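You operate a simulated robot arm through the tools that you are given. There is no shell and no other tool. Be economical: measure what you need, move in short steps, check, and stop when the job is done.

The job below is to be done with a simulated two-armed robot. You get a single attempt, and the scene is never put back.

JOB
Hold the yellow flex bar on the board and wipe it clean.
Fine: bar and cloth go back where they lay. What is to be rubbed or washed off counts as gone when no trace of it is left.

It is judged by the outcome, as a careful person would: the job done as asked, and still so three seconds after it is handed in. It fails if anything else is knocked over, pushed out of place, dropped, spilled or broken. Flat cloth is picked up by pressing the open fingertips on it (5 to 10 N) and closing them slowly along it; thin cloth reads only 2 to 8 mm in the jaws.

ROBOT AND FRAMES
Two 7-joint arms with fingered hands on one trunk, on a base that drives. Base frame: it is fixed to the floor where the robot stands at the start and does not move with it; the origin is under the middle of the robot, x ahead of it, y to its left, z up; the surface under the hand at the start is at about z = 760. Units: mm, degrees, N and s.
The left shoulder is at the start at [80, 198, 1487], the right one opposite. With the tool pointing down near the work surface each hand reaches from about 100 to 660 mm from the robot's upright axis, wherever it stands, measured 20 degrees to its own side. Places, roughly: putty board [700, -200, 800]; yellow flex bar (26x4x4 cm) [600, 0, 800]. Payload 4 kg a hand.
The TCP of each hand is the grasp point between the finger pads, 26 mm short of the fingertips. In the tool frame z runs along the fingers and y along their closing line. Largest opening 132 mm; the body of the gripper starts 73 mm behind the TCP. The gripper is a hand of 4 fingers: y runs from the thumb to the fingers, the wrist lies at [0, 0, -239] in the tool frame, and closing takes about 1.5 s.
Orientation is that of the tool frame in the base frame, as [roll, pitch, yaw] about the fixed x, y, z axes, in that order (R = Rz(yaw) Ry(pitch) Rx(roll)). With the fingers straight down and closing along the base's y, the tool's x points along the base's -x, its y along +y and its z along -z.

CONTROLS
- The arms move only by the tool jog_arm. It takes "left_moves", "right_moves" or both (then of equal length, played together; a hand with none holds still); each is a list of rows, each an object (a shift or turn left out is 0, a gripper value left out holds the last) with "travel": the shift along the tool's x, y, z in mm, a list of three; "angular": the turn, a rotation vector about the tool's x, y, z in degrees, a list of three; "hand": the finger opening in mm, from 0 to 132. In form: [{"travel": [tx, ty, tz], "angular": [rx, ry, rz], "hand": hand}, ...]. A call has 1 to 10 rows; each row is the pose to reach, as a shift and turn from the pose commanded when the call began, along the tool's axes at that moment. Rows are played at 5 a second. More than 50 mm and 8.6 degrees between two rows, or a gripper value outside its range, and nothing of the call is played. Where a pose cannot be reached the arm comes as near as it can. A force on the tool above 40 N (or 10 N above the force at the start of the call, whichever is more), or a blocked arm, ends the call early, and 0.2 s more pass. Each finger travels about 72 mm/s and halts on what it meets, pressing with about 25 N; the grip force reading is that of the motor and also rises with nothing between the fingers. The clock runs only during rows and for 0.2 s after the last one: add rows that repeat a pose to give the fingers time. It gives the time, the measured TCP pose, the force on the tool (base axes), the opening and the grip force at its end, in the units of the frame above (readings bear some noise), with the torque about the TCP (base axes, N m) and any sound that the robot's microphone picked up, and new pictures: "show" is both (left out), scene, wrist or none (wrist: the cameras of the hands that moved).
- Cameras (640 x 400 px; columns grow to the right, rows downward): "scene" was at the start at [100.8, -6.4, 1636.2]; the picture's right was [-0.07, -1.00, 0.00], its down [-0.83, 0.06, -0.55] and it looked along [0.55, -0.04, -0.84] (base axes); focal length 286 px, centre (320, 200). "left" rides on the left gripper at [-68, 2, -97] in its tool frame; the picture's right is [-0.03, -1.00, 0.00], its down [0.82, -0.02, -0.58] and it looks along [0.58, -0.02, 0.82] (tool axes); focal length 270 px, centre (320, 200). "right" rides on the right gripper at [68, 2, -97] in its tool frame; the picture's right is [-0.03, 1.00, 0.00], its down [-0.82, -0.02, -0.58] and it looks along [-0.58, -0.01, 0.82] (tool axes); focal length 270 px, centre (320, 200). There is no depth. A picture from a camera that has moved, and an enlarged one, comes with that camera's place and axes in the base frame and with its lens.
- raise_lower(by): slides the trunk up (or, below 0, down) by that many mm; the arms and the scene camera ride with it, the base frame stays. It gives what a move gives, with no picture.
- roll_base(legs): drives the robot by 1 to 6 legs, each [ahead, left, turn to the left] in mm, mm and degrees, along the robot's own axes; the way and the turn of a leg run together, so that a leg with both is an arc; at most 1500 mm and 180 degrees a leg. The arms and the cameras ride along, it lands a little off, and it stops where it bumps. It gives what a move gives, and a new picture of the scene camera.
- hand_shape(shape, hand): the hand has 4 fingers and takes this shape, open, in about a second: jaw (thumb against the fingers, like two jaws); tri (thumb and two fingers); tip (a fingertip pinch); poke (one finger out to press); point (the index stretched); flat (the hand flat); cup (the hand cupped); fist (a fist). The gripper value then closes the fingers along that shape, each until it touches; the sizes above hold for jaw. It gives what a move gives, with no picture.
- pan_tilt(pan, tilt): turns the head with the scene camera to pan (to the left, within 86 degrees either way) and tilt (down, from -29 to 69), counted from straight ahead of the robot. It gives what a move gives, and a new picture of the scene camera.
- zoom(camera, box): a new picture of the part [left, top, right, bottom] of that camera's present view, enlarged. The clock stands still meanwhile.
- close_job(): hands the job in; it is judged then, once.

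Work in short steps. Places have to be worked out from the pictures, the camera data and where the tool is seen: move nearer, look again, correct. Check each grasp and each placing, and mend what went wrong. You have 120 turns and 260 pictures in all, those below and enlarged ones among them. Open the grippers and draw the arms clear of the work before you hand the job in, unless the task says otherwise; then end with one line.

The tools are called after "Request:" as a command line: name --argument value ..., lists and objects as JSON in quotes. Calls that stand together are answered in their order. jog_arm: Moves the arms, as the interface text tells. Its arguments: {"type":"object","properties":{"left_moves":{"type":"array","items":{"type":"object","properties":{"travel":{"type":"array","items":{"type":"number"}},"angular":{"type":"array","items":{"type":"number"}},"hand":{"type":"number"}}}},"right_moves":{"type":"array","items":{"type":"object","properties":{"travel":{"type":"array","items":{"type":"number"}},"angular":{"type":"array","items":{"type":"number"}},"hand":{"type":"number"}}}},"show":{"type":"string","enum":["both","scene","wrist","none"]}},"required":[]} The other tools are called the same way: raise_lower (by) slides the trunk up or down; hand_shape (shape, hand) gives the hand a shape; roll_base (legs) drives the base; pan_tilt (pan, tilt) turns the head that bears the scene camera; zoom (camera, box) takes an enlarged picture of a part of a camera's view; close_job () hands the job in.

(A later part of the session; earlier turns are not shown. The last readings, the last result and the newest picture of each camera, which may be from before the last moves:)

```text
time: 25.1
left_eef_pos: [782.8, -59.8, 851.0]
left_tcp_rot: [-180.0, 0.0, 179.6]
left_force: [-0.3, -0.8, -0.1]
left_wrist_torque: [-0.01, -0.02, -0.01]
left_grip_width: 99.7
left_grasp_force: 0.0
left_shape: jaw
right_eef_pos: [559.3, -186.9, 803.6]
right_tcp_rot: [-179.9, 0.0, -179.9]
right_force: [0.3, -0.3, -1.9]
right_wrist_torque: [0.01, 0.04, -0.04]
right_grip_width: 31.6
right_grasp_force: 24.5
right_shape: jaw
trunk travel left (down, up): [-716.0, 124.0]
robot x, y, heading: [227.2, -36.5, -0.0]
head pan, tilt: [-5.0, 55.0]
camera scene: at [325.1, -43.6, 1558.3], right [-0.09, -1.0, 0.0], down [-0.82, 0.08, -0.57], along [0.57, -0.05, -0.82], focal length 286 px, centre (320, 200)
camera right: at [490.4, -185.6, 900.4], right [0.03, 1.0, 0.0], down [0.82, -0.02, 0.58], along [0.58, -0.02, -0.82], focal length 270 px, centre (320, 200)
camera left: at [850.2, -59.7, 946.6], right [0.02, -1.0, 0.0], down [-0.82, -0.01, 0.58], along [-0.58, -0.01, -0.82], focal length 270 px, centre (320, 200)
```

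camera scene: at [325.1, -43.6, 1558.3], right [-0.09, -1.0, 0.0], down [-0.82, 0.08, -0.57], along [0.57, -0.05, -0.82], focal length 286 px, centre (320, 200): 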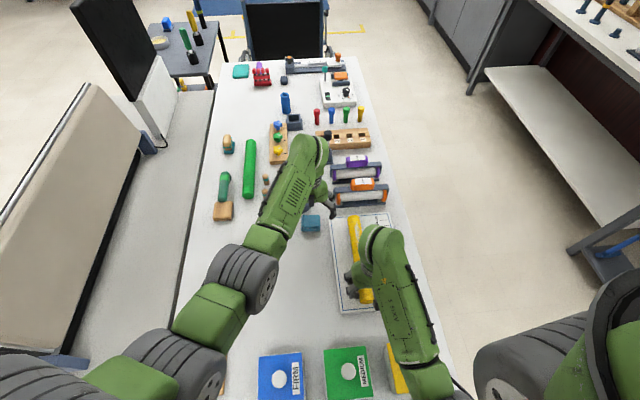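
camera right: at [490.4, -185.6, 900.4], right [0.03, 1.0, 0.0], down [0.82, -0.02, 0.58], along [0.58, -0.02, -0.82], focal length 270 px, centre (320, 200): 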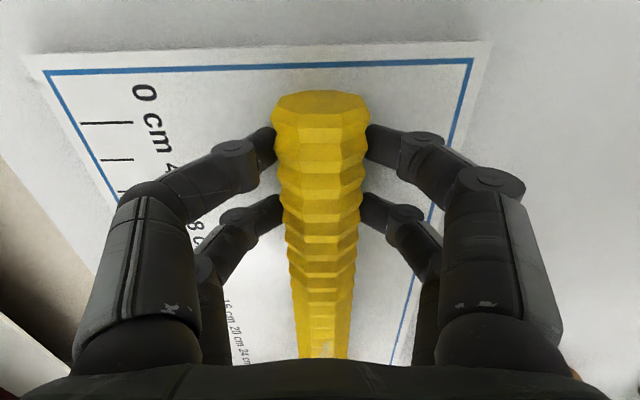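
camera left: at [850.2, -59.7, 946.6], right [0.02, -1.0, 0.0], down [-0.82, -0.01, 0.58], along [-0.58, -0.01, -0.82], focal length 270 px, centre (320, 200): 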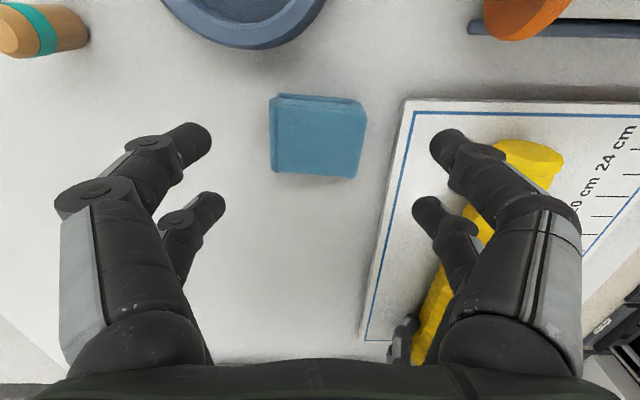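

Cloth centre confirmed at (782,-59), spanning y -27 to -90. I narrow to 80 mm and lower until the fingertips are about 6 mm above the table beside the pad.

Request:
jog_arm --left_moves '[{"travel": [0, 1, 10], "hand": 80}, {"travel": [0, 1, 20], "hand": 80}, {"travel": [0, 1, 35], "hand": 80}, {"travel": [0, 1, 50], "hand": 80}, {"travel": [0, 1, 58], "hand": 80}, {"travel": [0, 1, 58], "hand": 80}]' --show "wrist"

```text
time: 26.5
left_eef_pos: [781.1, -57.5, 790.9]
left_tcp_rot: [180.0, -0.1, 179.6]
left_force: [-0.2, 0.6, -0.3]
left_wrist_torque: [0.0, 0.02, -0.04]
left_grip_width: 80.3
left_grasp_force: 0.1
left_shape: jaw
right_eef_pos: [559.9, -187.1, 805.0]
right_tcp_rot: [-179.9, -0.1, -180.0]
right_force: [-0.9, -0.1, -1.6]
right_wrist_torque: [-0.05, 0.04, 0.02]
right_grip_width: 32.0
right_grasp_force: 25.0
right_shape: jaw
trunk travel left (down, up): [-716.0, 124.0]
robot x, y, heading: [220.5, -36.4, -0.2]
head pan, tilt: [-5.0, 55.0]
camera left: at [849.6, -57.5, 887.4], right [0.02, -1.0, 0.0], down [-0.82, -0.02, 0.58], along [-0.58, -0.01, -0.82], focal length 270 px, centre (320, 200)
```

left: 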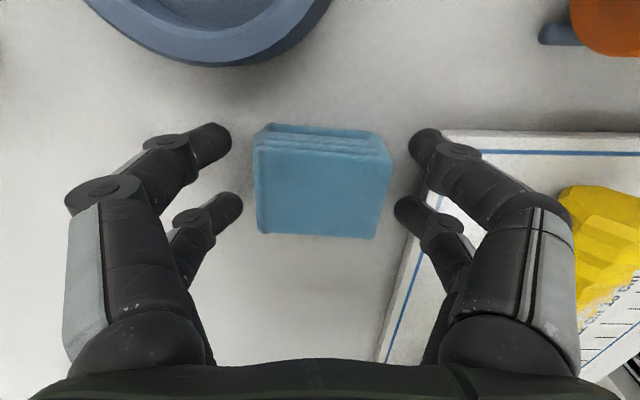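

The pad is well between the fingers; I close on it slowly.

Request:
jog_arm --left_moves '[{"hand": 72}, {"hand": 66}, {"hand": 60}, {"hand": 56}, {"hand": 52}, {"hand": 48}, {"hand": 44}, {"hand": 40}, {"hand": 40}]' --show "wrist"

```text
time: 28.5
left_eef_pos: [781.3, -58.7, 792.3]
left_tcp_rot: [180.0, 0.0, 179.6]
left_force: [-0.5, -1.1, -0.9]
left_wrist_torque: [-0.04, 0.01, 0.01]
left_grip_width: 53.2
left_grasp_force: 24.9
left_shape: jaw
right_eef_pos: [559.8, -186.8, 804.3]
right_tcp_rot: [-179.9, 0.0, 179.9]
right_force: [-1.0, 0.4, -1.1]
right_wrist_torque: [-0.02, 0.02, 0.02]
right_grip_width: 31.7
right_grasp_force: 25.5
right_shape: jaw
trunk travel left (down, up): [-716.0, 124.0]
robot x, y, heading: [220.9, -33.9, -0.5]
head pan, tilt: [-5.0, 55.0]
camera left: at [849.7, -57.5, 887.5], right [0.02, -1.0, 0.0], down [-0.82, -0.02, 0.58], along [-0.58, -0.01, -0.82], focal length 270 px, centre (320, 200)
```

left: 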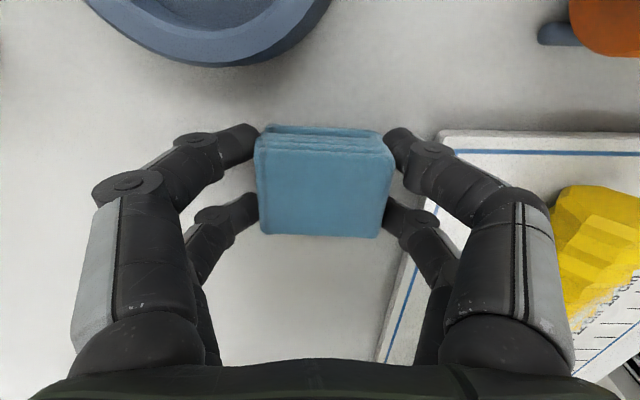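

The pad is gripped at 53 mm (grasp at 781,-59,z 792). I lift it straight up 100 mm and check.

Request:
jog_arm --left_moves '[{"travel": [0, 0, -15]}, {"travel": [0, 0, -40]}, {"travel": [0, 0, -75]}, {"travel": [0, 0, -100]}, {"travel": [0, 0, -100]}]' --show "both"

```text
time: 29.7
left_eef_pos: [781.6, -58.7, 892.2]
left_tcp_rot: [-180.0, -0.1, 179.6]
left_force: [-0.4, 0.2, -0.7]
left_wrist_torque: [0.0, -0.01, 0.02]
left_grip_width: 53.3
left_grasp_force: 24.8
left_shape: jaw
right_eef_pos: [561.0, -187.3, 804.3]
right_tcp_rot: [-179.9, 0.0, -180.0]
right_force: [-1.1, 0.1, -1.6]
right_wrist_torque: [-0.01, 0.03, -0.02]
right_grip_width: 31.7
right_grasp_force: 24.9
right_shape: jaw
trunk travel left (down, up): [-716.0, 124.0]
robot x, y, heading: [220.0, -35.7, -0.4]
head pan, tilt: [-5.0, 55.0]
camera scene: at [325.2, -43.6, 1558.3], right [-0.09, -1.0, 0.0], down [-0.82, 0.08, -0.57], along [0.57, -0.05, -0.82], focal length 286 px, centre (320, 200)
camera left: at [849.5, -58.1, 987.7], right [0.02, -1.0, 0.0], down [-0.82, -0.01, 0.58], along [-0.58, -0.01, -0.82], focal length 270 px, centre (320, 200)
```

scene: 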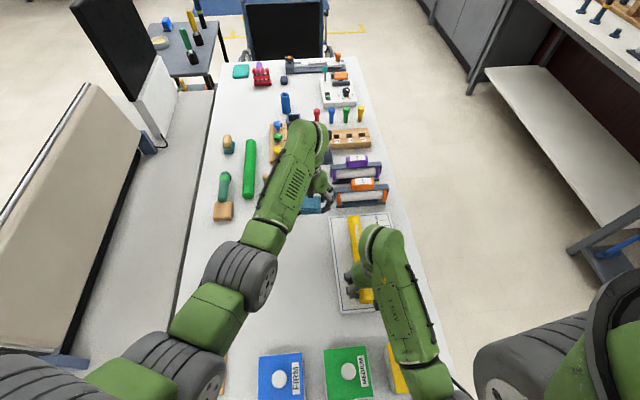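
left: 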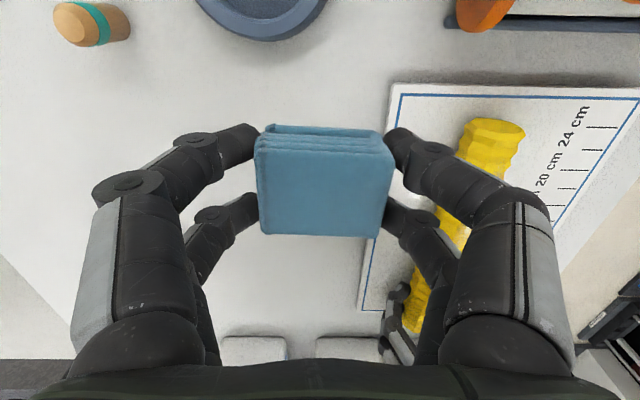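

The pad is held. I carry it over the far end of the smear at (745,-188).

Request:
jog_arm --left_moves '[{"travel": [10, -30, 0]}, {"travel": [20, -65, 0]}, {"travel": [30, -100, 0]}, {"travel": [36, -129, 0]}, {"travel": [36, -129, 20]}, {"travel": [36, -129, 40]}, {"travel": [36, -129, 44]}]' --show "both"

```text
time: 31.3
left_eef_pos: [743.6, -188.0, 847.1]
left_tcp_rot: [-180.0, 0.0, 179.6]
left_force: [0.5, 0.3, -1.5]
left_wrist_torque: [0.04, -0.02, 0.02]
left_grip_width: 53.4
left_grasp_force: 25.3
left_shape: jaw
right_eef_pos: [559.5, -186.8, 805.0]
right_tcp_rot: [-180.0, 0.0, -179.9]
right_force: [0.8, -0.2, -2.0]
right_wrist_torque: [0.03, 0.04, 0.04]
right_grip_width: 31.7
right_grasp_force: 24.8
right_shape: jaw
trunk travel left (down, up): [-716.0, 124.0]
robot x, y, heading: [224.8, -38.1, -0.4]
head pan, tilt: [-5.0, 55.0]
camera scene: at [325.0, -44.1, 1558.3], right [-0.09, -1.0, 0.0], down [-0.82, 0.08, -0.57], along [0.57, -0.05, -0.82], focal length 286 px, centre (320, 200)
camera left: at [811.7, -188.0, 943.5], right [0.02, -1.0, 0.0], down [-0.82, -0.02, 0.58], along [-0.58, -0.01, -0.82], focal length 270 px, centre (320, 200)
```

scene: 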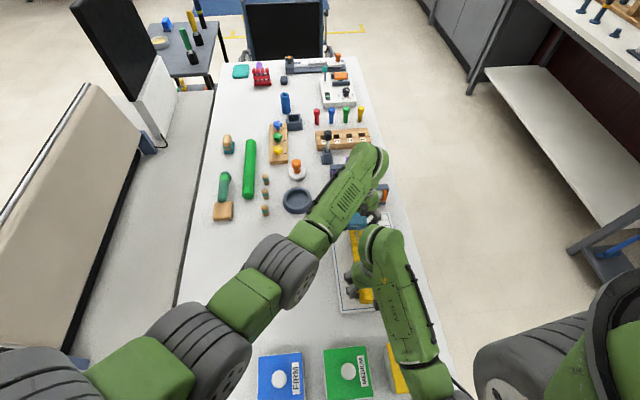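
left: 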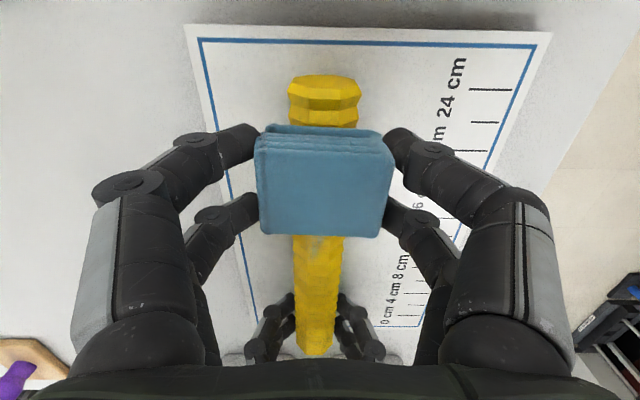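

The pad is centred over the bar. I lower it in small steps until it presses.

Request:
jog_arm --left_moves '[{"travel": [0, 0, 3]}, {"travel": [0, 0, 5]}, {"travel": [0, 0, 5]}]' --show "none"

Request:
jog_arm --left_moves '[{"travel": [0, 0, 2]}, {"travel": [0, 0, 3]}, {"travel": [0, 0, 3]}]' --show "none"

```text
time: 32.1
left_eef_pos: [744.0, -188.1, 843.1]
left_tcp_rot: [-180.0, -0.2, 179.5]
left_force: [-0.8, -0.5, -0.7]
left_wrist_torque: [-0.02, 0.01, 0.04]
left_grip_width: 53.2
left_grasp_force: 24.6
left_shape: jaw
right_eef_pos: [559.5, -186.0, 805.0]
right_tcp_rot: [-179.9, 0.0, 179.9]
right_force: [0.7, 0.3, -1.9]
right_wrist_torque: [-0.02, 0.05, -0.02]
right_grip_width: 31.5
right_grasp_force: 24.8
right_shape: jaw
trunk travel left (down, up): [-716.0, 124.0]
robot x, y, heading: [223.2, -36.9, -0.2]
head pan, tilt: [-5.0, 55.0]
```

```text
time: 32.9
left_eef_pos: [745.6, -187.8, 841.8]
left_tcp_rot: [-179.8, 0.1, 179.6]
left_force: [-2.0, -0.9, 10.0]
left_wrist_torque: [-0.09, 0.05, 0.0]
left_grip_width: 53.5
left_grasp_force: 25.5
left_shape: jaw
right_eef_pos: [559.0, -186.8, 806.0]
right_tcp_rot: [-179.8, 0.0, 179.9]
right_force: [4.1, -0.3, -4.0]
right_wrist_torque: [-0.01, 0.04, 0.0]
right_grip_width: 31.7
right_grasp_force: 24.6
right_shape: jaw
trunk travel left (down, up): [-716.0, 124.0]
robot x, y, heading: [219.2, -34.8, -0.3]
head pan, tilt: [-5.0, 55.0]
```

10 N contact. I wipe along the smear towards the right hand and back.

Request:
jog_arm --left_moves '[{"travel": [15, 0, 0]}, {"travel": [35, 0, 0]}, {"travel": [55, 0, 0]}, {"travel": [75, 0, 0]}, {"travel": [88, 0, 0]}, {"travel": [70, 0, 0]}, {"travel": [45, 0, 0]}, {"travel": [20, 0, 0]}, {"travel": [0, 0, 0]}, {"travel": [-10, 0, 0]}]' --show "both"

```text
time: 34.4
left_eef_pos: [673.8, -184.1, 840.6]
left_tcp_rot: [-179.8, -0.5, -180.0]
left_force: [-10.7, 5.9, 19.9]
left_wrist_torque: [0.24, 0.01, 0.13]
left_grip_width: 53.7
left_grasp_force: 24.7
left_shape: jaw
right_eef_pos: [559.1, -186.9, 805.2]
right_tcp_rot: [-179.7, 0.1, 179.8]
right_force: [-0.2, -2.0, -8.2]
right_wrist_torque: [-0.04, 0.05, 0.07]
right_grip_width: 31.9
right_grasp_force: 25.0
right_shape: jaw
trunk travel left (down, up): [-716.0, 124.0]
robot x, y, heading: [220.1, -35.8, -0.2]
head pan, tilt: [-5.0, 55.0]
stopped in row 7 (left hand): the force on the tool passed its limit at 48 N (the readings are from after the stop); the commanded pose is now the measured one
camera scene: at [322.0, -43.5, 1558.3], right [-0.09, -1.0, 0.0], down [-0.81, 0.08, -0.57], along [0.57, -0.05, -0.82], focal length 286 px, centre (320, 200)
camera left: at [743.8, -184.3, 935.9], right [0.03, -1.0, 0.0], down [-0.81, -0.02, 0.59], along [-0.59, -0.02, -0.81], focal length 270 px, centre (320, 200)
```

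scene: 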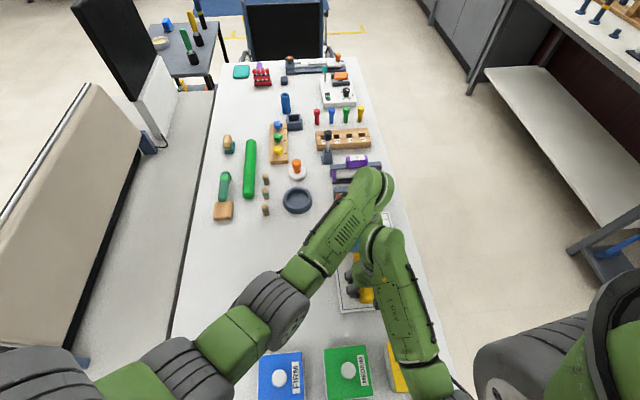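
left: 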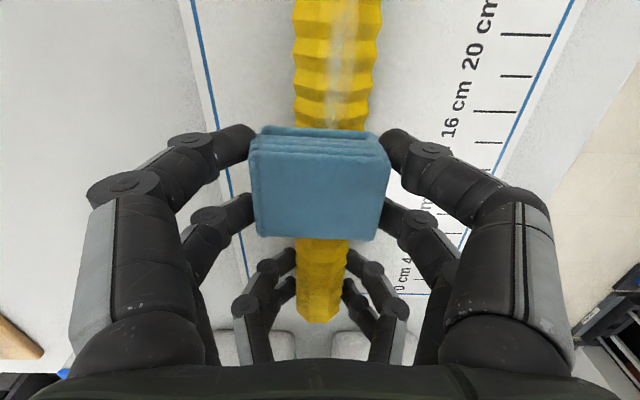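

The wipe stalled at 48 N with the stroke partly done; pressure has crept up. I lift the pad clear and look at the result.

Request:
jog_arm --left_moves '[{"travel": [0, 0, -5]}, {"travel": [0, -2, -20]}, {"travel": [0, -2, -40]}, {"travel": [0, -2, -40]}]' --show "none"

Request:
zoom --camera "left" --box '[180, 0, 480, 190]'

Request:
zoom --camera "scene" --box '[300, 160, 430, 320]'

```text
time: 35.4
left_eef_pos: [676.3, -185.0, 879.0]
left_tcp_rot: [179.8, -0.8, 180.0]
left_force: [1.0, -0.1, 1.1]
left_wrist_torque: [0.01, -0.04, 0.0]
left_grip_width: 53.9
left_grasp_force: 24.7
left_shape: jaw
right_eef_pos: [560.6, -187.4, 805.1]
right_tcp_rot: [-179.9, 0.0, 179.6]
right_force: [-0.9, 0.3, -1.7]
right_wrist_torque: [-0.06, 0.06, 0.01]
right_grip_width: 31.8
right_grasp_force: 25.0
right_shape: jaw
trunk travel left (down, up): [-716.0, 124.0]
robot x, y, heading: [220.7, -38.0, -0.3]
head pan, tilt: [-5.0, 55.0]
```

```text
2.11 times, centred on (330, 95) of left
camera zoom: at [745.9, -185.7, 973.6], right [0.02, -1.0, 0.0], down [-0.81, -0.02, 0.59], along [-0.59, -0.01, -0.81], focal length 569 px, centre (299, 421)
```

zoom: 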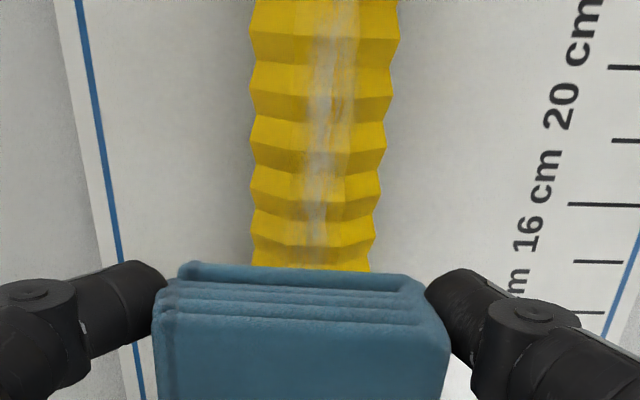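

```text
2.50 times, centred on (365, 240) of scene
camera zoom: at [325.2, -43.5, 1558.3], right [-0.09, -1.0, 0.0], down [-0.82, 0.08, -0.57], along [0.57, -0.05, -0.82], focal length 714 px, centre (208, 100)
```

zoom: 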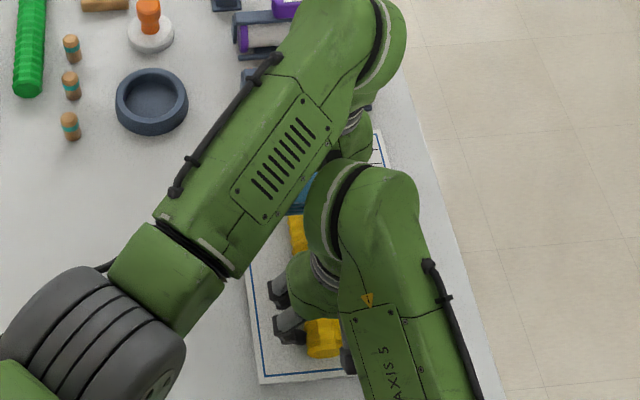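

The smear actually lies at x≈690–760 and is only slightly rubbed; the stall was likely the left wrist nearing the right arm. I go back to x≈770 and wipe only between 770 and 695, which the pad's width covers.

Request:
jog_arm --left_moves '[{"travel": [-20, -2, 0]}, {"travel": [-45, -4, 0]}, {"travel": [-70, -5, 0]}, {"travel": [-94, -5, 10]}, {"travel": [-94, -5, 25]}, {"travel": [-94, -5, 34]}, {"travel": [-94, -5, 34]}]' --show "wrist"

Request:
jog_arm --left_moves '[{"travel": [0, 0, 3]}, {"travel": [0, 0, 5]}, {"travel": [0, 0, 5]}]' --show "none"

```text
time: 37.0
left_eef_pos: [770.8, -191.0, 842.4]
left_tcp_rot: [179.9, -0.7, 180.0]
left_force: [0.3, -0.3, -0.9]
left_wrist_torque: [0.01, -0.04, -0.02]
left_grip_width: 53.7
left_grasp_force: 25.0
left_shape: jaw
right_eef_pos: [562.2, -187.3, 805.5]
right_tcp_rot: [-180.0, 0.1, 179.8]
right_force: [-0.2, 0.0, -2.0]
right_wrist_torque: [-0.01, 0.05, -0.01]
right_grip_width: 31.7
right_grasp_force: 24.8
right_shape: jaw
trunk travel left (down, up): [-716.0, 124.0]
robot x, y, heading: [222.1, -38.9, 0.1]
head pan, tilt: [-5.0, 55.0]
camera left: at [839.5, -190.8, 937.8], right [0.02, -1.0, 0.0], down [-0.81, -0.02, 0.59], along [-0.59, -0.01, -0.81], focal length 270 px, centre (320, 200)
```

left: 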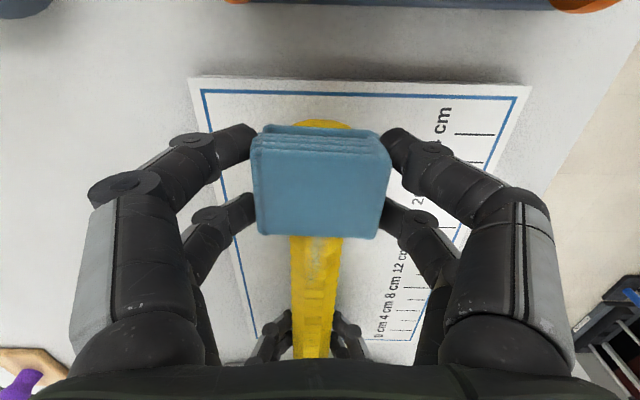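

```text
time: 37.8
left_eef_pos: [769.3, -192.1, 841.2]
left_tcp_rot: [180.0, -0.5, 179.9]
left_force: [-1.0, 1.9, 14.4]
left_wrist_torque: [0.15, -0.03, -0.03]
left_grip_width: 54.1
left_grasp_force: 24.7
left_shape: jaw
right_eef_pos: [559.9, -187.8, 806.5]
right_tcp_rot: [-179.8, 0.1, 179.7]
right_force: [3.2, -1.0, -3.1]
right_wrist_torque: [-0.08, 0.07, -0.05]
right_grip_width: 31.7
right_grasp_force: 24.1
right_shape: jaw
trunk travel left (down, up): [-716.0, 124.0]
robot x, y, heading: [220.8, -39.4, -0.2]
head pan, tilt: [-5.0, 55.0]
```

Pressing 14 N; I wipe 72 mm back and forth.

Request:
jog_arm --left_moves '[{"travel": [18, 0, 0]}, {"travel": [36, 0, 0]}, {"travel": [54, 0, 0]}, {"travel": [72, 0, 0]}, {"travel": [54, 0, 0]}, {"travel": [36, 0, 0]}, {"travel": [18, 0, 0]}, {"travel": [0, 0, 0]}, {"travel": [0, 0, 0]}]' --show "none"

Request:
jog_arm --left_moves '[{"travel": [18, 0, 0]}, {"travel": [36, 0, 0]}, {"travel": [54, 0, 0]}, {"travel": [72, 0, 0]}, {"travel": [54, 0, 0]}, {"travel": [36, 0, 0]}, {"travel": [18, 0, 0]}, {"travel": [0, 0, 0]}, {"travel": [0, 0, 0]}]' --show "wrist"

```text
time: 39.0
left_eef_pos: [707.3, -192.9, 841.7]
left_tcp_rot: [-179.7, -1.4, 179.9]
left_force: [-11.6, 5.1, 21.0]
left_wrist_torque: [0.3, 0.06, 0.17]
left_grip_width: 53.8
left_grasp_force: 25.5
left_shape: jaw
right_eef_pos: [561.6, -187.1, 807.4]
right_tcp_rot: [-179.7, 0.4, 179.6]
right_force: [-1.3, -1.3, -4.6]
right_wrist_torque: [0.01, 0.22, -0.03]
right_grip_width: 31.8
right_grasp_force: 25.2
right_shape: jaw
trunk travel left (down, up): [-716.0, 124.0]
robot x, y, heading: [222.5, -37.7, -0.6]
head pan, tilt: [-5.0, 55.0]
stopped in row 6 (left hand): the force on the tool passed its limit at 48 N (the readings are from after the stop); the commanded pose is now the measured one
```

```text
time: 40.4
left_eef_pos: [663.8, -184.4, 839.6]
left_tcp_rot: [-179.9, -1.6, -178.8]
left_force: [-10.5, 6.8, 26.4]
left_wrist_torque: [0.24, 0.07, 0.03]
left_grip_width: 53.8
left_grasp_force: 25.0
left_shape: jaw
right_eef_pos: [559.6, -188.8, 806.9]
right_tcp_rot: [-179.9, 0.0, 178.9]
right_force: [5.7, -2.6, -13.7]
right_wrist_torque: [-0.06, -0.05, 0.17]
right_grip_width: 31.2
right_grasp_force: 25.3
right_shape: jaw
trunk travel left (down, up): [-716.0, 124.0]
robot x, y, heading: [220.2, -33.9, -0.3]
head pan, tilt: [-5.0, 55.0]
stopped in row 6 (left hand): the force on the tool passed its limit at 63 N (the readings are from after the stop); the commanded pose is now the measured one
camera left: at [735.9, -181.3, 933.8], right [0.05, -1.0, 0.0], down [-0.8, -0.04, 0.6], along [-0.6, -0.03, -0.8], focal length 270 px, centre (320, 200)
```

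left: 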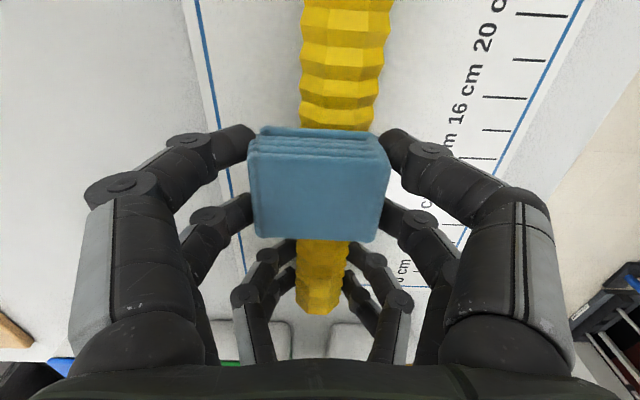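

The smear already looks gone; the stalls come when reversing under load. I lift the pad and move it ahead to look back at the bar.

Request:
jog_arm --left_moves '[{"travel": [0, 0, -5]}, {"travel": [0, 0, -25]}, {"travel": [0, 0, -60]}, {"travel": [-10, 0, -90]}, {"travel": [-10, 0, -90]}]' --show "none"

Request:
zoom --camera "left" --box '[200, 0, 460, 170]'

```text
time: 41.6
left_eef_pos: [679.8, -182.7, 926.0]
left_tcp_rot: [179.8, -2.1, -178.9]
left_force: [0.6, 0.3, 0.8]
left_wrist_torque: [0.01, 0.01, 0.0]
left_grip_width: 54.2
left_grasp_force: 24.8
left_shape: jaw
right_eef_pos: [560.5, -188.6, 805.5]
right_tcp_rot: [179.9, 0.0, 178.9]
right_force: [0.7, 1.2, -2.1]
right_wrist_torque: [0.01, 0.01, 0.03]
right_grip_width: 31.5
right_grasp_force: 25.2
right_shape: jaw
trunk travel left (down, up): [-716.0, 124.0]
robot x, y, heading: [224.5, -36.2, -0.4]
head pan, tilt: [-5.0, 55.0]
```

```text
2.35 times, centred on (330, 85) of left
camera zoom: at [750.8, -180.9, 1019.8], right [0.05, -1.0, 0.0], down [-0.8, -0.04, 0.61], along [-0.6, -0.03, -0.8], focal length 636 px, centre (296, 471)
```

zoom: 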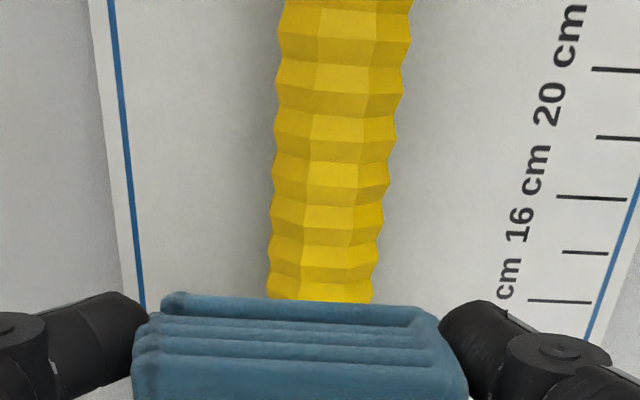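

That stretch is clean. I take the pad back above its place (782,-59), straightening the hand, and check the far end of the bar from there.

Request:
jog_arm --left_moves '[{"travel": [-30, 0, 0]}, {"travel": [-60, 20, 0], "angular": [0, -1, 0.7]}, {"travel": [-85, 60, 0], "angular": [0, -2, 1.5]}, {"travel": [-104, 100, 0], "angular": [0, -2.1, 1.5]}, {"travel": [-104, 122, 0], "angular": [0, -2.1, 1.5]}, {"travel": [-104, 122, 0], "angular": [0, -2.1, 1.5]}]' --show "wrist"

Request:
zoom --camera "left" --box '[380, 60, 560, 330]'

Request:
zoom --camera "scene" --box '[320, 190, 420, 320]'

Request:
zoom --camera "right" --box '[200, 80, 440, 400]'

```text
time: 43.0
left_eef_pos: [779.5, -59.2, 923.3]
left_tcp_rot: [179.9, 0.2, 179.6]
left_force: [0.3, 0.0, -0.7]
left_wrist_torque: [0.02, 0.0, 0.0]
left_grip_width: 54.0
left_grasp_force: 24.8
left_shape: jaw
right_eef_pos: [559.5, -190.1, 805.4]
right_tcp_rot: [180.0, 0.0, 178.8]
right_force: [-0.6, -0.1, -1.7]
right_wrist_torque: [0.0, 0.05, 0.02]
right_grip_width: 31.4
right_grasp_force: 24.7
right_shape: jaw
trunk travel left (down, up): [-716.0, 124.0]
robot x, y, heading: [219.2, -36.7, -0.4]
head pan, tilt: [-5.0, 55.0]
camera left: at [848.1, -59.6, 1019.8], right [0.02, -1.0, 0.0], down [-0.82, -0.02, 0.58], along [-0.58, -0.01, -0.82], focal length 270 px, centre (320, 200)
```

left: 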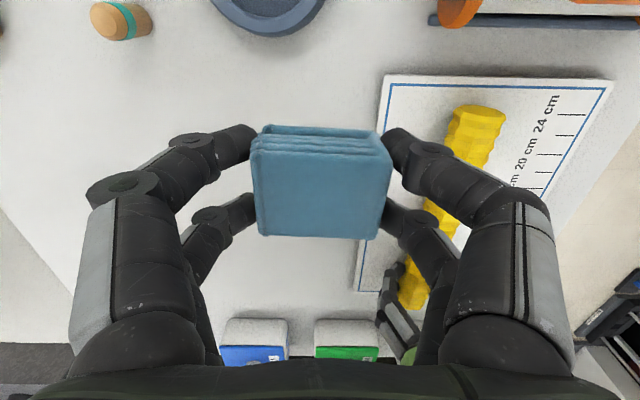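

```text
1.48 times, centred on (470, 195) of left
camera zoom: at [848.1, -59.6, 1019.8], right [0.02, -1.0, 0.0], down [-0.82, -0.02, 0.58], along [-0.58, -0.01, -0.82], focal length 400 px, centre (98, 207)
```

zoom: 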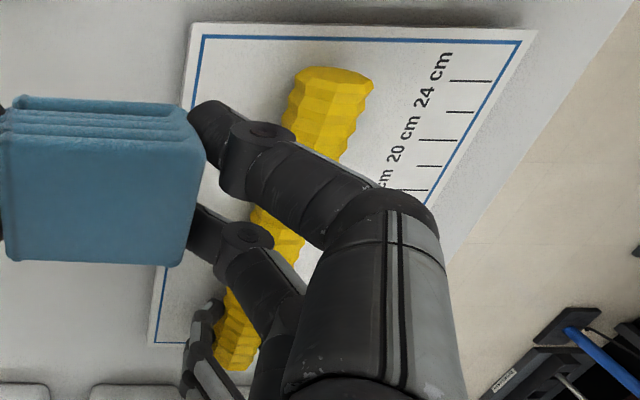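

```text
3.08 times, centred on (370, 255) of scene
camera zoom: at [324.9, -43.6, 1558.3], right [-0.09, -1.0, 0.0], down [-0.82, 0.08, -0.57], along [0.57, -0.05, -0.82], focal length 878 px, centre (166, 31)
```

zoom: 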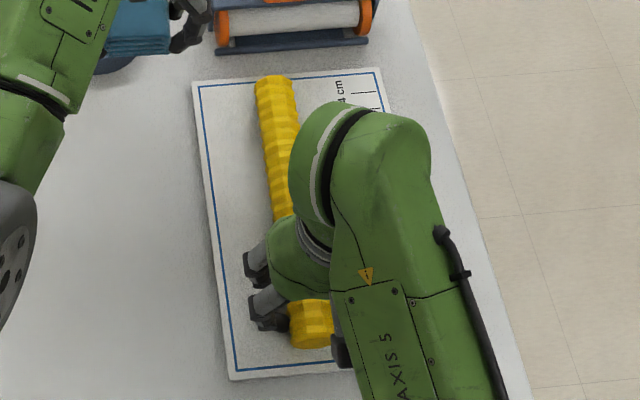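

```text
1.25 times, centred on (320, 240) of right
camera zoom: at [491.7, -187.2, 901.3], right [0.04, 1.0, 0.0], down [0.82, -0.04, 0.58], along [0.58, -0.02, -0.82], focal length 338 px, centre (320, 150)
```

zoom: 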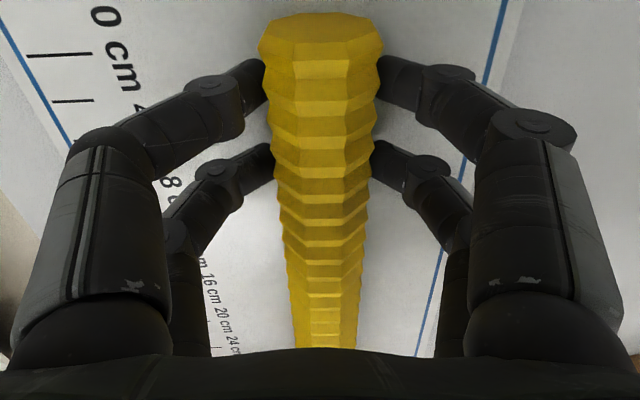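

The top looks clean from all these views. I release the right hand, raise it and look at the whole bar before putting the cloth down.

Request:
jog_arm --right_moves '[{"hand": 60}, {"hand": 80}, {"hand": 80}, {"travel": [0, 0, -30]}, {"travel": [0, 0, -70]}, {"travel": [20, 0, -110]}, {"travel": [40, 0, -150]}, {"travel": [50, 0, -170]}, {"travel": [50, 0, -170]}]' --show "none"

Request:
zoom --camera "right" --box '[200, 40, 440, 340]'

Request:
zoom --camera "scene" --box '[320, 190, 420, 320]'

```text
time: 45.0
left_eef_pos: [780.1, -59.1, 923.0]
left_tcp_rot: [179.9, 0.2, 179.6]
left_force: [0.3, 0.3, -0.1]
left_wrist_torque: [0.01, -0.02, -0.01]
left_grip_width: 54.3
left_grasp_force: 25.2
left_shape: jaw
right_eef_pos: [517.7, -187.7, 965.7]
right_tcp_rot: [179.8, -0.1, 179.0]
right_force: [0.3, 0.4, -0.3]
right_wrist_torque: [-0.01, 0.03, 0.02]
right_grip_width: 79.5
right_grasp_force: 0.0
right_shape: jaw
right hand out of reach, approached as far as the arm can: row 8, 9
trunk travel left (down, up): [-716.0, 124.0]
robot x, y, heading: [224.7, -36.2, -0.5]
head pan, tilt: [-5.0, 55.0]
```

```text
1.33 times, centred on (320, 190) of right
camera zoom: at [449.8, -185.6, 1061.7], right [0.04, 1.0, 0.0], down [0.82, -0.04, 0.58], along [0.58, -0.02, -0.82], focal length 360 px, centre (320, 213)
```

zoom: 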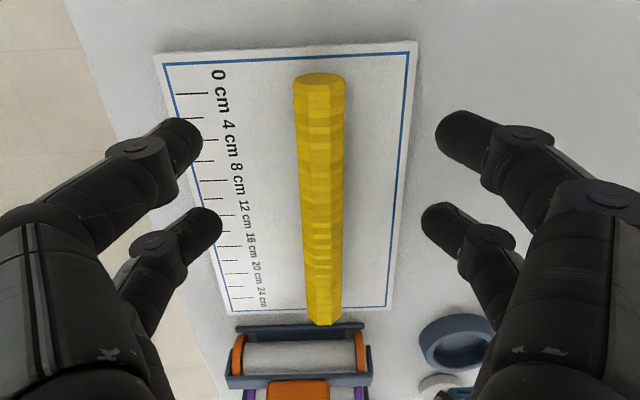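

```text
3.08 times, centred on (370, 255) of scene
camera zoom: at [325.4, -43.5, 1558.3], right [-0.09, -1.0, 0.0], down [-0.82, 0.08, -0.57], along [0.57, -0.05, -0.82], focal length 878 px, centre (166, 31)
```

zoom: 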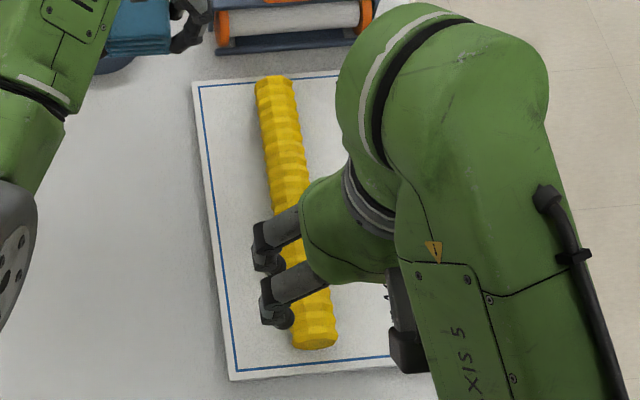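

The bar is clean over its whole visible length. I lower the pad to its original spot (781,-59, z 792).

Request:
jog_arm --left_moves '[{"travel": [-1, 0, 30]}, {"travel": [-1, 0, 60]}, {"travel": [-1, 0, 90]}, {"travel": [-1, 0, 112]}, {"travel": [-1, 0, 125]}, {"travel": [-1, 0, 130]}, {"travel": [-1, 0, 130]}]' --show "wrist"

```text
time: 46.6
left_eef_pos: [782.5, -59.9, 793.8]
left_tcp_rot: [179.9, 0.1, 179.6]
left_force: [-1.0, -0.2, 0.1]
left_wrist_torque: [0.01, 0.01, -0.03]
left_grip_width: 53.8
left_grasp_force: 24.6
left_shape: jaw
right_eef_pos: [518.7, -188.0, 966.3]
right_tcp_rot: [180.0, 0.1, 178.9]
right_force: [-0.3, 0.4, -0.5]
right_wrist_torque: [0.0, -0.02, 0.02]
right_grip_width: 79.3
right_grasp_force: 0.0
right_shape: jaw
trunk travel left (down, up): [-716.0, 124.0]
robot x, y, heading: [222.7, -35.2, -0.4]
head pan, tilt: [-5.0, 55.0]
camera left: at [850.0, -59.5, 889.9], right [0.02, -1.0, 0.0], down [-0.82, -0.02, 0.58], along [-0.57, -0.01, -0.82], focal length 270 px, centre (320, 200)
```

left: 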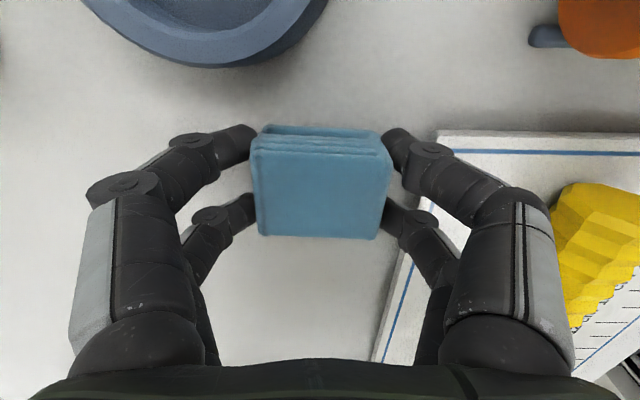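

Matches the earlier picture within about 2 mm. I lower the last 2 mm and open.

Request:
jog_arm --left_moves '[{"travel": [0, 1, 1]}, {"travel": [0, 1, 2.5]}, {"travel": [0, 1, 2.5], "hand": 60}, {"travel": [0, 1, 2.5], "hand": 70}, {"travel": [0, 1, 2.5], "hand": 80}, {"travel": [0, 1, 2.5], "hand": 80}]' --show "none"

Request:
jog_arm --left_moves '[{"travel": [0, 0, -10]}, {"travel": [0, 0, -35]}, {"travel": [0, 0, -70]}, {"travel": [0, 0, -110]}, {"travel": [0, 0, -130]}, {"travel": [0, 0, -130]}]' --show "wrist"

```text
time: 48.0
left_eef_pos: [783.2, -58.4, 790.8]
left_tcp_rot: [179.9, 0.1, 179.6]
left_force: [0.1, -0.4, 0.1]
left_wrist_torque: [-0.01, -0.02, 0.03]
left_grip_width: 78.8
left_grasp_force: 0.1
left_shape: jaw
right_eef_pos: [518.3, -187.2, 965.9]
right_tcp_rot: [179.9, 0.1, 178.8]
right_force: [1.5, 0.0, -0.8]
right_wrist_torque: [0.01, -0.02, -0.02]
right_grip_width: 79.5
right_grasp_force: 0.1
right_shape: jaw
trunk travel left (down, up): [-716.0, 124.0]
robot x, y, heading: [223.9, -38.8, -0.2]
head pan, tilt: [-5.0, 55.0]
```

```text
time: 49.4
left_eef_pos: [780.3, -58.7, 920.5]
left_tcp_rot: [179.8, 0.1, 179.6]
left_force: [0.8, 0.4, 0.0]
left_wrist_torque: [0.02, 0.02, 0.02]
left_grip_width: 79.7
left_grasp_force: 0.2
left_shape: jaw
right_eef_pos: [518.4, -189.0, 966.2]
right_tcp_rot: [180.0, 0.0, 178.9]
right_force: [0.0, -0.4, -0.8]
right_wrist_torque: [-0.01, 0.0, 0.04]
right_grip_width: 79.6
right_grasp_force: 0.0
right_shape: jaw
trunk travel left (down, up): [-716.0, 124.0]
robot x, y, heading: [223.8, -37.6, -0.7]
head pan, tilt: [-5.0, 55.0]
camera left: at [848.7, -58.7, 1016.8], right [0.02, -1.0, 0.0], down [-0.82, -0.02, 0.58], along [-0.58, -0.01, -0.82], focal length 270 px, centre (320, 200)
```

left: 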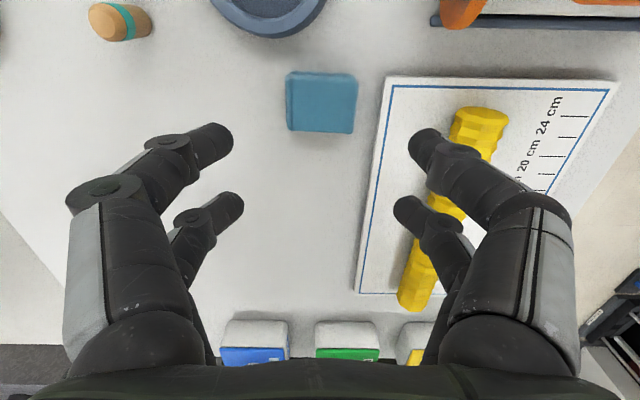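

The cloth lies back in place. Now I withdraw the right hand to its earlier parked pose to free the way for the left.

Request:
jog_arm --right_moves '[{"travel": [20, -12, 0], "angular": [0, 0, -4]}, {"travel": [40, -24, 0], "angular": [0, 0, -8]}, {"travel": [60, -36, 0], "angular": [0, 0, -12]}, {"travel": [80, -48, 5], "angular": [0, 0, -16]}, {"travel": [102, -60, 10], "angular": [0, 0, -21]}, {"travel": [102, -60, 10], "angular": [0, 0, -21]}]' --show "scene"

```text
time: 50.8
left_eef_pos: [781.1, -58.4, 920.3]
left_tcp_rot: [179.9, 0.1, 179.6]
left_force: [0.2, 0.8, 0.3]
left_wrist_torque: [-0.01, 0.01, 0.02]
left_grip_width: 79.6
left_grasp_force: 0.0
left_shape: jaw
right_eef_pos: [413.1, -245.9, 942.8]
right_tcp_rot: [-180.0, 0.0, -159.9]
right_force: [-0.3, 0.0, -1.3]
right_wrist_torque: [-0.05, 0.03, 0.04]
right_grip_width: 79.6
right_grasp_force: 0.1
right_shape: jaw
right hand out of reach, approached as far as the arm can: row 1, 2, 3, 4, 5, 6
trunk travel left (down, up): [-716.0, 124.0]
robot x, y, heading: [222.5, -33.4, -0.4]
head pan, tilt: [-5.0, 55.0]
camera scene: at [325.2, -43.3, 1558.3], right [-0.09, -1.0, 0.0], down [-0.82, 0.08, -0.57], along [0.57, -0.05, -0.82], focal length 286 px, centre (320, 200)
```

scene: 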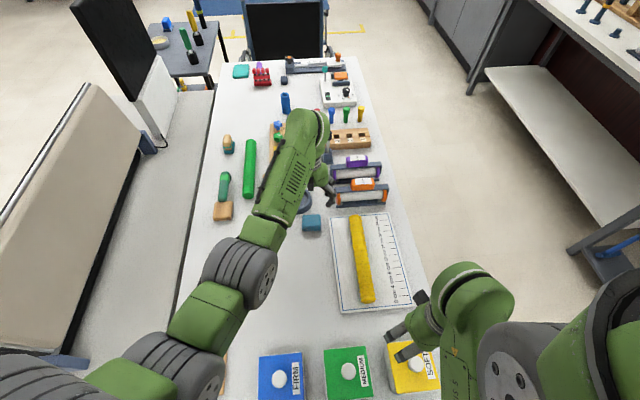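

The bar lies clear on the board. I bring the left hand over it at (603,-189).

Request:
jog_arm --left_moves '[{"travel": [36, -26, 0]}, {"travel": [72, -52, 0]}, {"travel": [108, -78, 0]}, {"travel": [144, -104, 0]}, {"travel": [178, -131, 0]}, {"travel": [178, -131, 30]}, {"travel": [178, -131, 60]}, {"travel": [178, -131, 60]}]' --show "both"

Request:
zoom --camera "scene" --box '[270, 190, 430, 320]'

```text
time: 52.6
left_eef_pos: [602.2, -189.4, 860.9]
left_tcp_rot: [179.9, 0.2, 179.7]
left_force: [0.6, -0.7, -0.1]
left_wrist_torque: [-0.01, 0.01, -0.02]
left_grip_width: 79.7
left_grasp_force: 0.1
left_shape: jaw
right_eef_pos: [412.3, -246.2, 941.9]
right_tcp_rot: [180.0, 0.1, -160.1]
right_force: [0.4, -0.4, -0.2]
right_wrist_torque: [0.0, -0.04, 0.01]
right_grip_width: 79.5
right_grasp_force: 0.0
right_shape: jaw
trunk travel left (down, up): [-716.0, 124.0]
robot x, y, heading: [223.0, -31.3, -0.6]
head pan, tilt: [-5.0, 55.0]
camera scene: at [323.8, -43.8, 1558.4], right [-0.09, -1.0, 0.0], down [-0.82, 0.08, -0.57], along [0.57, -0.05, -0.82], focal length 286 px, centre (320, 200)
camera left: at [669.9, -189.1, 956.8], right [0.02, -1.0, 0.0], down [-0.82, -0.02, 0.57], along [-0.57, -0.01, -0.82], focal length 270 px, centre (320, 200)
```

scene: 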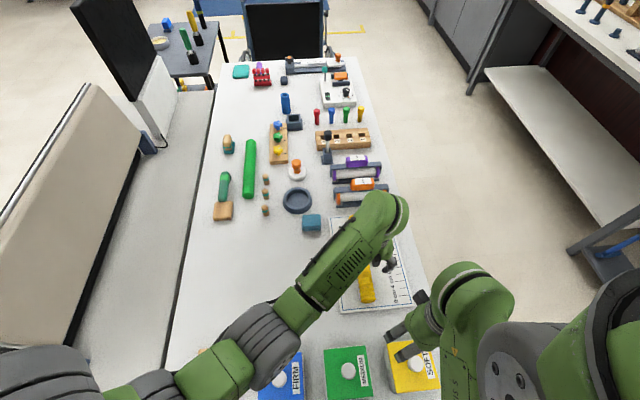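
left: 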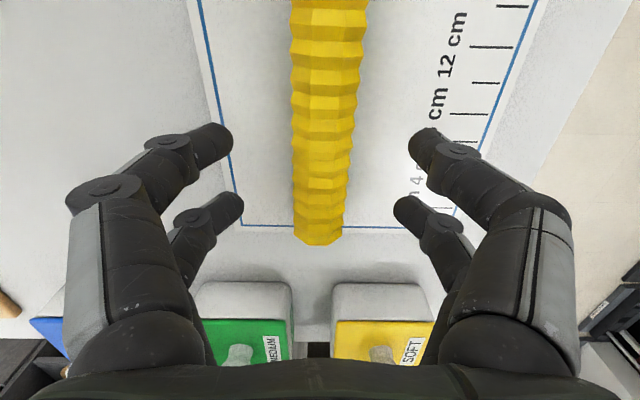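

```text
3.08 times, centred on (350, 255) of scene
camera zoom: at [323.8, -43.8, 1558.4], right [-0.09, -1.0, 0.0], down [-0.82, 0.08, -0.57], along [0.57, -0.05, -0.82], focal length 878 px, centre (228, 31)
```

zoom: 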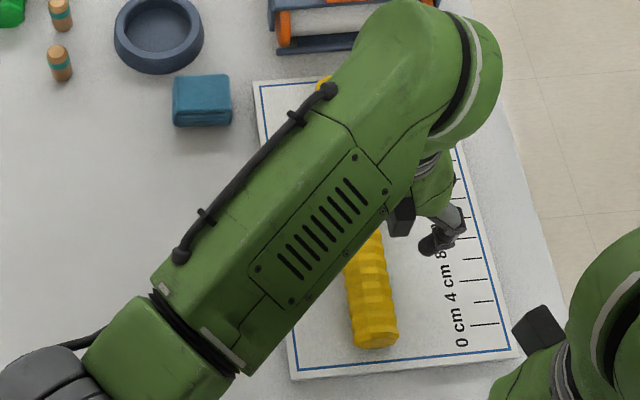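

The view matches the original pick view (same offset along the bar, same slant), just 2–3 mm right. I shift 2 mm right, lower and grip.

Request:
jog_arm --left_moves '[{"travel": [0, -2, 15]}, {"travel": [0, -2, 35]}, {"travel": [0, -2, 50]}, {"travel": [0, -2, 56]}, {"travel": [0, -2, 56], "hand": 60}, {"travel": [0, -2, 56], "hand": 45}, {"travel": [0, -2, 56], "hand": 30}, {"travel": [0, -2, 56], "hand": 30}, {"travel": [0, -2, 56], "hand": 30}, {"travel": [0, -2, 56], "hand": 30}]' --show "wrist"

```text
time: 54.8
left_eef_pos: [602.2, -189.7, 805.2]
left_tcp_rot: [179.9, 0.1, 179.6]
left_force: [-0.5, 0.5, -0.1]
left_wrist_torque: [-0.04, -0.04, -0.04]
left_grip_width: 31.9
left_grasp_force: 25.2
left_shape: jaw
right_eef_pos: [413.0, -247.2, 942.8]
right_tcp_rot: [180.0, 0.1, -160.2]
right_force: [-0.5, 0.9, -0.3]
right_wrist_torque: [0.0, 0.03, 0.0]
right_grip_width: 79.4
right_grasp_force: 0.0
right_shape: jaw
trunk travel left (down, up): [-716.0, 124.0]
robot x, y, heading: [219.9, -34.0, -0.3]
head pan, tilt: [-5.0, 55.0]
camera left: at [670.8, -190.7, 900.9], right [0.02, -1.0, 0.0], down [-0.82, -0.02, 0.58], along [-0.58, -0.01, -0.82], focal length 270 px, centre (320, 200)
```

left: 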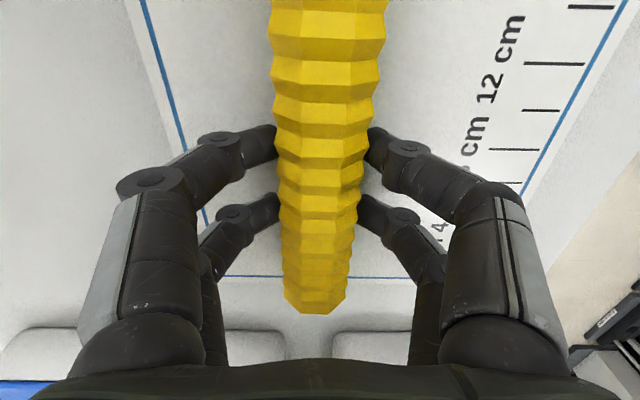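

Grip looks identical to the first one. I lift 60 mm and carry it back to above (550,-35).

Request:
jog_arm --left_moves '[{"travel": [0, 0, -15]}, {"travel": [0, 0, -35]}, {"travel": [0, 0, -60]}, {"travel": [10, 30, -60]}, {"travel": [20, 65, -60]}, {"travel": [35, 100, -60]}, {"travel": [45, 130, -60]}, {"travel": [52, 155, -60]}, {"travel": [52, 155, -60]}, {"travel": [52, 155, -60]}]' --show "both"

```text
time: 57.0
left_eef_pos: [551.9, -33.6, 862.9]
left_tcp_rot: [179.9, 0.0, 179.5]
left_force: [0.3, -0.8, -3.0]
left_wrist_torque: [0.03, 0.12, 0.04]
left_grip_width: 32.3
left_grasp_force: 24.8
left_shape: jaw
right_eef_pos: [412.9, -246.5, 942.8]
right_tcp_rot: [180.0, 0.1, -160.1]
right_force: [-0.5, -0.8, -0.1]
right_wrist_torque: [-0.03, -0.01, 0.01]
right_grip_width: 79.4
right_grasp_force: 0.1
right_shape: jaw
trunk travel left (down, up): [-716.0, 124.0]
robot x, y, heading: [218.5, -33.6, -0.7]
head pan, tilt: [-5.0, 55.0]
camera scene: at [325.1, -43.5, 1558.3], right [-0.09, -1.0, 0.0], down [-0.82, 0.08, -0.57], along [0.57, -0.05, -0.82], focal length 286 px, centre (320, 200)
camera left: at [618.5, -34.4, 959.5], right [0.02, -1.0, 0.0], down [-0.82, -0.02, 0.58], along [-0.58, -0.01, -0.82], focal length 270 px, centre (320, 200)
```

scene: 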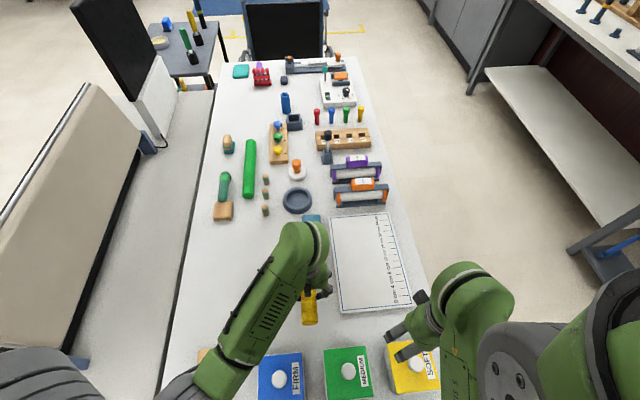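
left: 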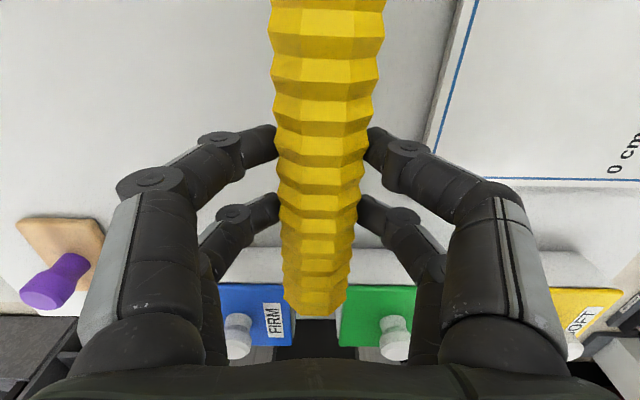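

Board unmoved, bar level. I lower it to the table at its original pose (550,-35, z 794).

Request:
jog_arm --left_moves '[{"travel": [1, -1, 20]}, {"travel": [1, -1, 40]}, {"travel": [1, -1, 55]}, {"travel": [1, -1, 63]}, {"travel": [1, -1, 66]}, {"travel": [1, -1, 66]}]' --show "none"

Request:
jog_arm --left_moves '[{"travel": [0, 0, 2]}, {"travel": [0, 0, 2]}]' --show "wrist"

```text
time: 58.4
left_eef_pos: [550.5, -35.1, 798.1]
left_tcp_rot: [179.9, 0.1, 179.6]
left_force: [0.0, -0.1, -3.1]
left_wrist_torque: [0.01, 0.13, 0.0]
left_grip_width: 32.0
left_grasp_force: 24.6
left_shape: jaw
right_eef_pos: [413.5, -245.7, 941.7]
right_tcp_rot: [-180.0, 0.1, -160.1]
right_force: [0.6, -0.1, -0.8]
right_wrist_torque: [-0.02, 0.02, 0.0]
right_grip_width: 79.6
right_grasp_force: 0.1
right_shape: jaw
trunk travel left (down, up): [-716.0, 124.0]
robot x, y, heading: [220.0, -33.8, -0.4]
head pan, tilt: [-5.0, 55.0]
```

```text
time: 59.0
left_eef_pos: [550.8, -35.1, 796.6]
left_tcp_rot: [180.0, 0.2, 179.6]
left_force: [-0.7, 0.2, -2.1]
left_wrist_torque: [0.01, 0.12, 0.0]
left_grip_width: 32.1
left_grasp_force: 25.0
left_shape: jaw
right_eef_pos: [413.7, -246.3, 943.2]
right_tcp_rot: [180.0, 0.1, -160.1]
right_force: [-0.1, 0.2, -0.4]
right_wrist_torque: [0.02, -0.01, 0.02]
right_grip_width: 79.4
right_grasp_force: 0.1
right_shape: jaw
trunk travel left (down, up): [-716.0, 124.0]
robot x, y, heading: [220.4, -28.6, -0.7]
head pan, tilt: [-5.0, 55.0]
camera left: at [618.2, -35.6, 892.2], right [0.02, -1.0, 0.0], down [-0.82, -0.02, 0.58], along [-0.58, -0.01, -0.82], focal length 270 px, centre (320, 200)
```

left: 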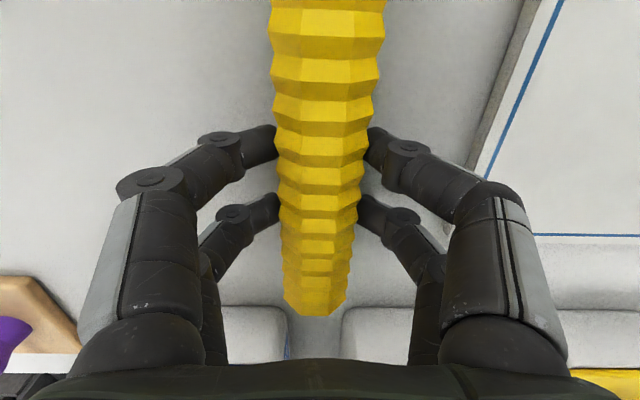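

The last couple of millimetres until the table takes the load.

Request:
jog_arm --left_moves '[{"travel": [0, 0, 2]}, {"travel": [0, 0, 3]}, {"travel": [0, 0, 3]}]' --show "none"

```text
time: 59.8
left_eef_pos: [550.5, -36.4, 793.2]
left_tcp_rot: [179.9, 0.2, 179.6]
left_force: [-1.0, 0.3, -2.3]
left_wrist_torque: [-0.01, -0.07, -0.05]
left_grip_width: 32.1
left_grasp_force: 25.2
left_shape: jaw
right_eef_pos: [412.8, -246.4, 941.5]
right_tcp_rot: [180.0, 0.1, -160.0]
right_force: [-0.4, -0.2, 0.1]
right_wrist_torque: [0.02, 0.0, -0.01]
right_grip_width: 79.4
right_grasp_force: 0.1
right_shape: jaw
trunk travel left (down, up): [-716.0, 124.0]
robot x, y, heading: [215.6, -37.7, -0.6]
head pan, tilt: [-5.0, 55.0]
```

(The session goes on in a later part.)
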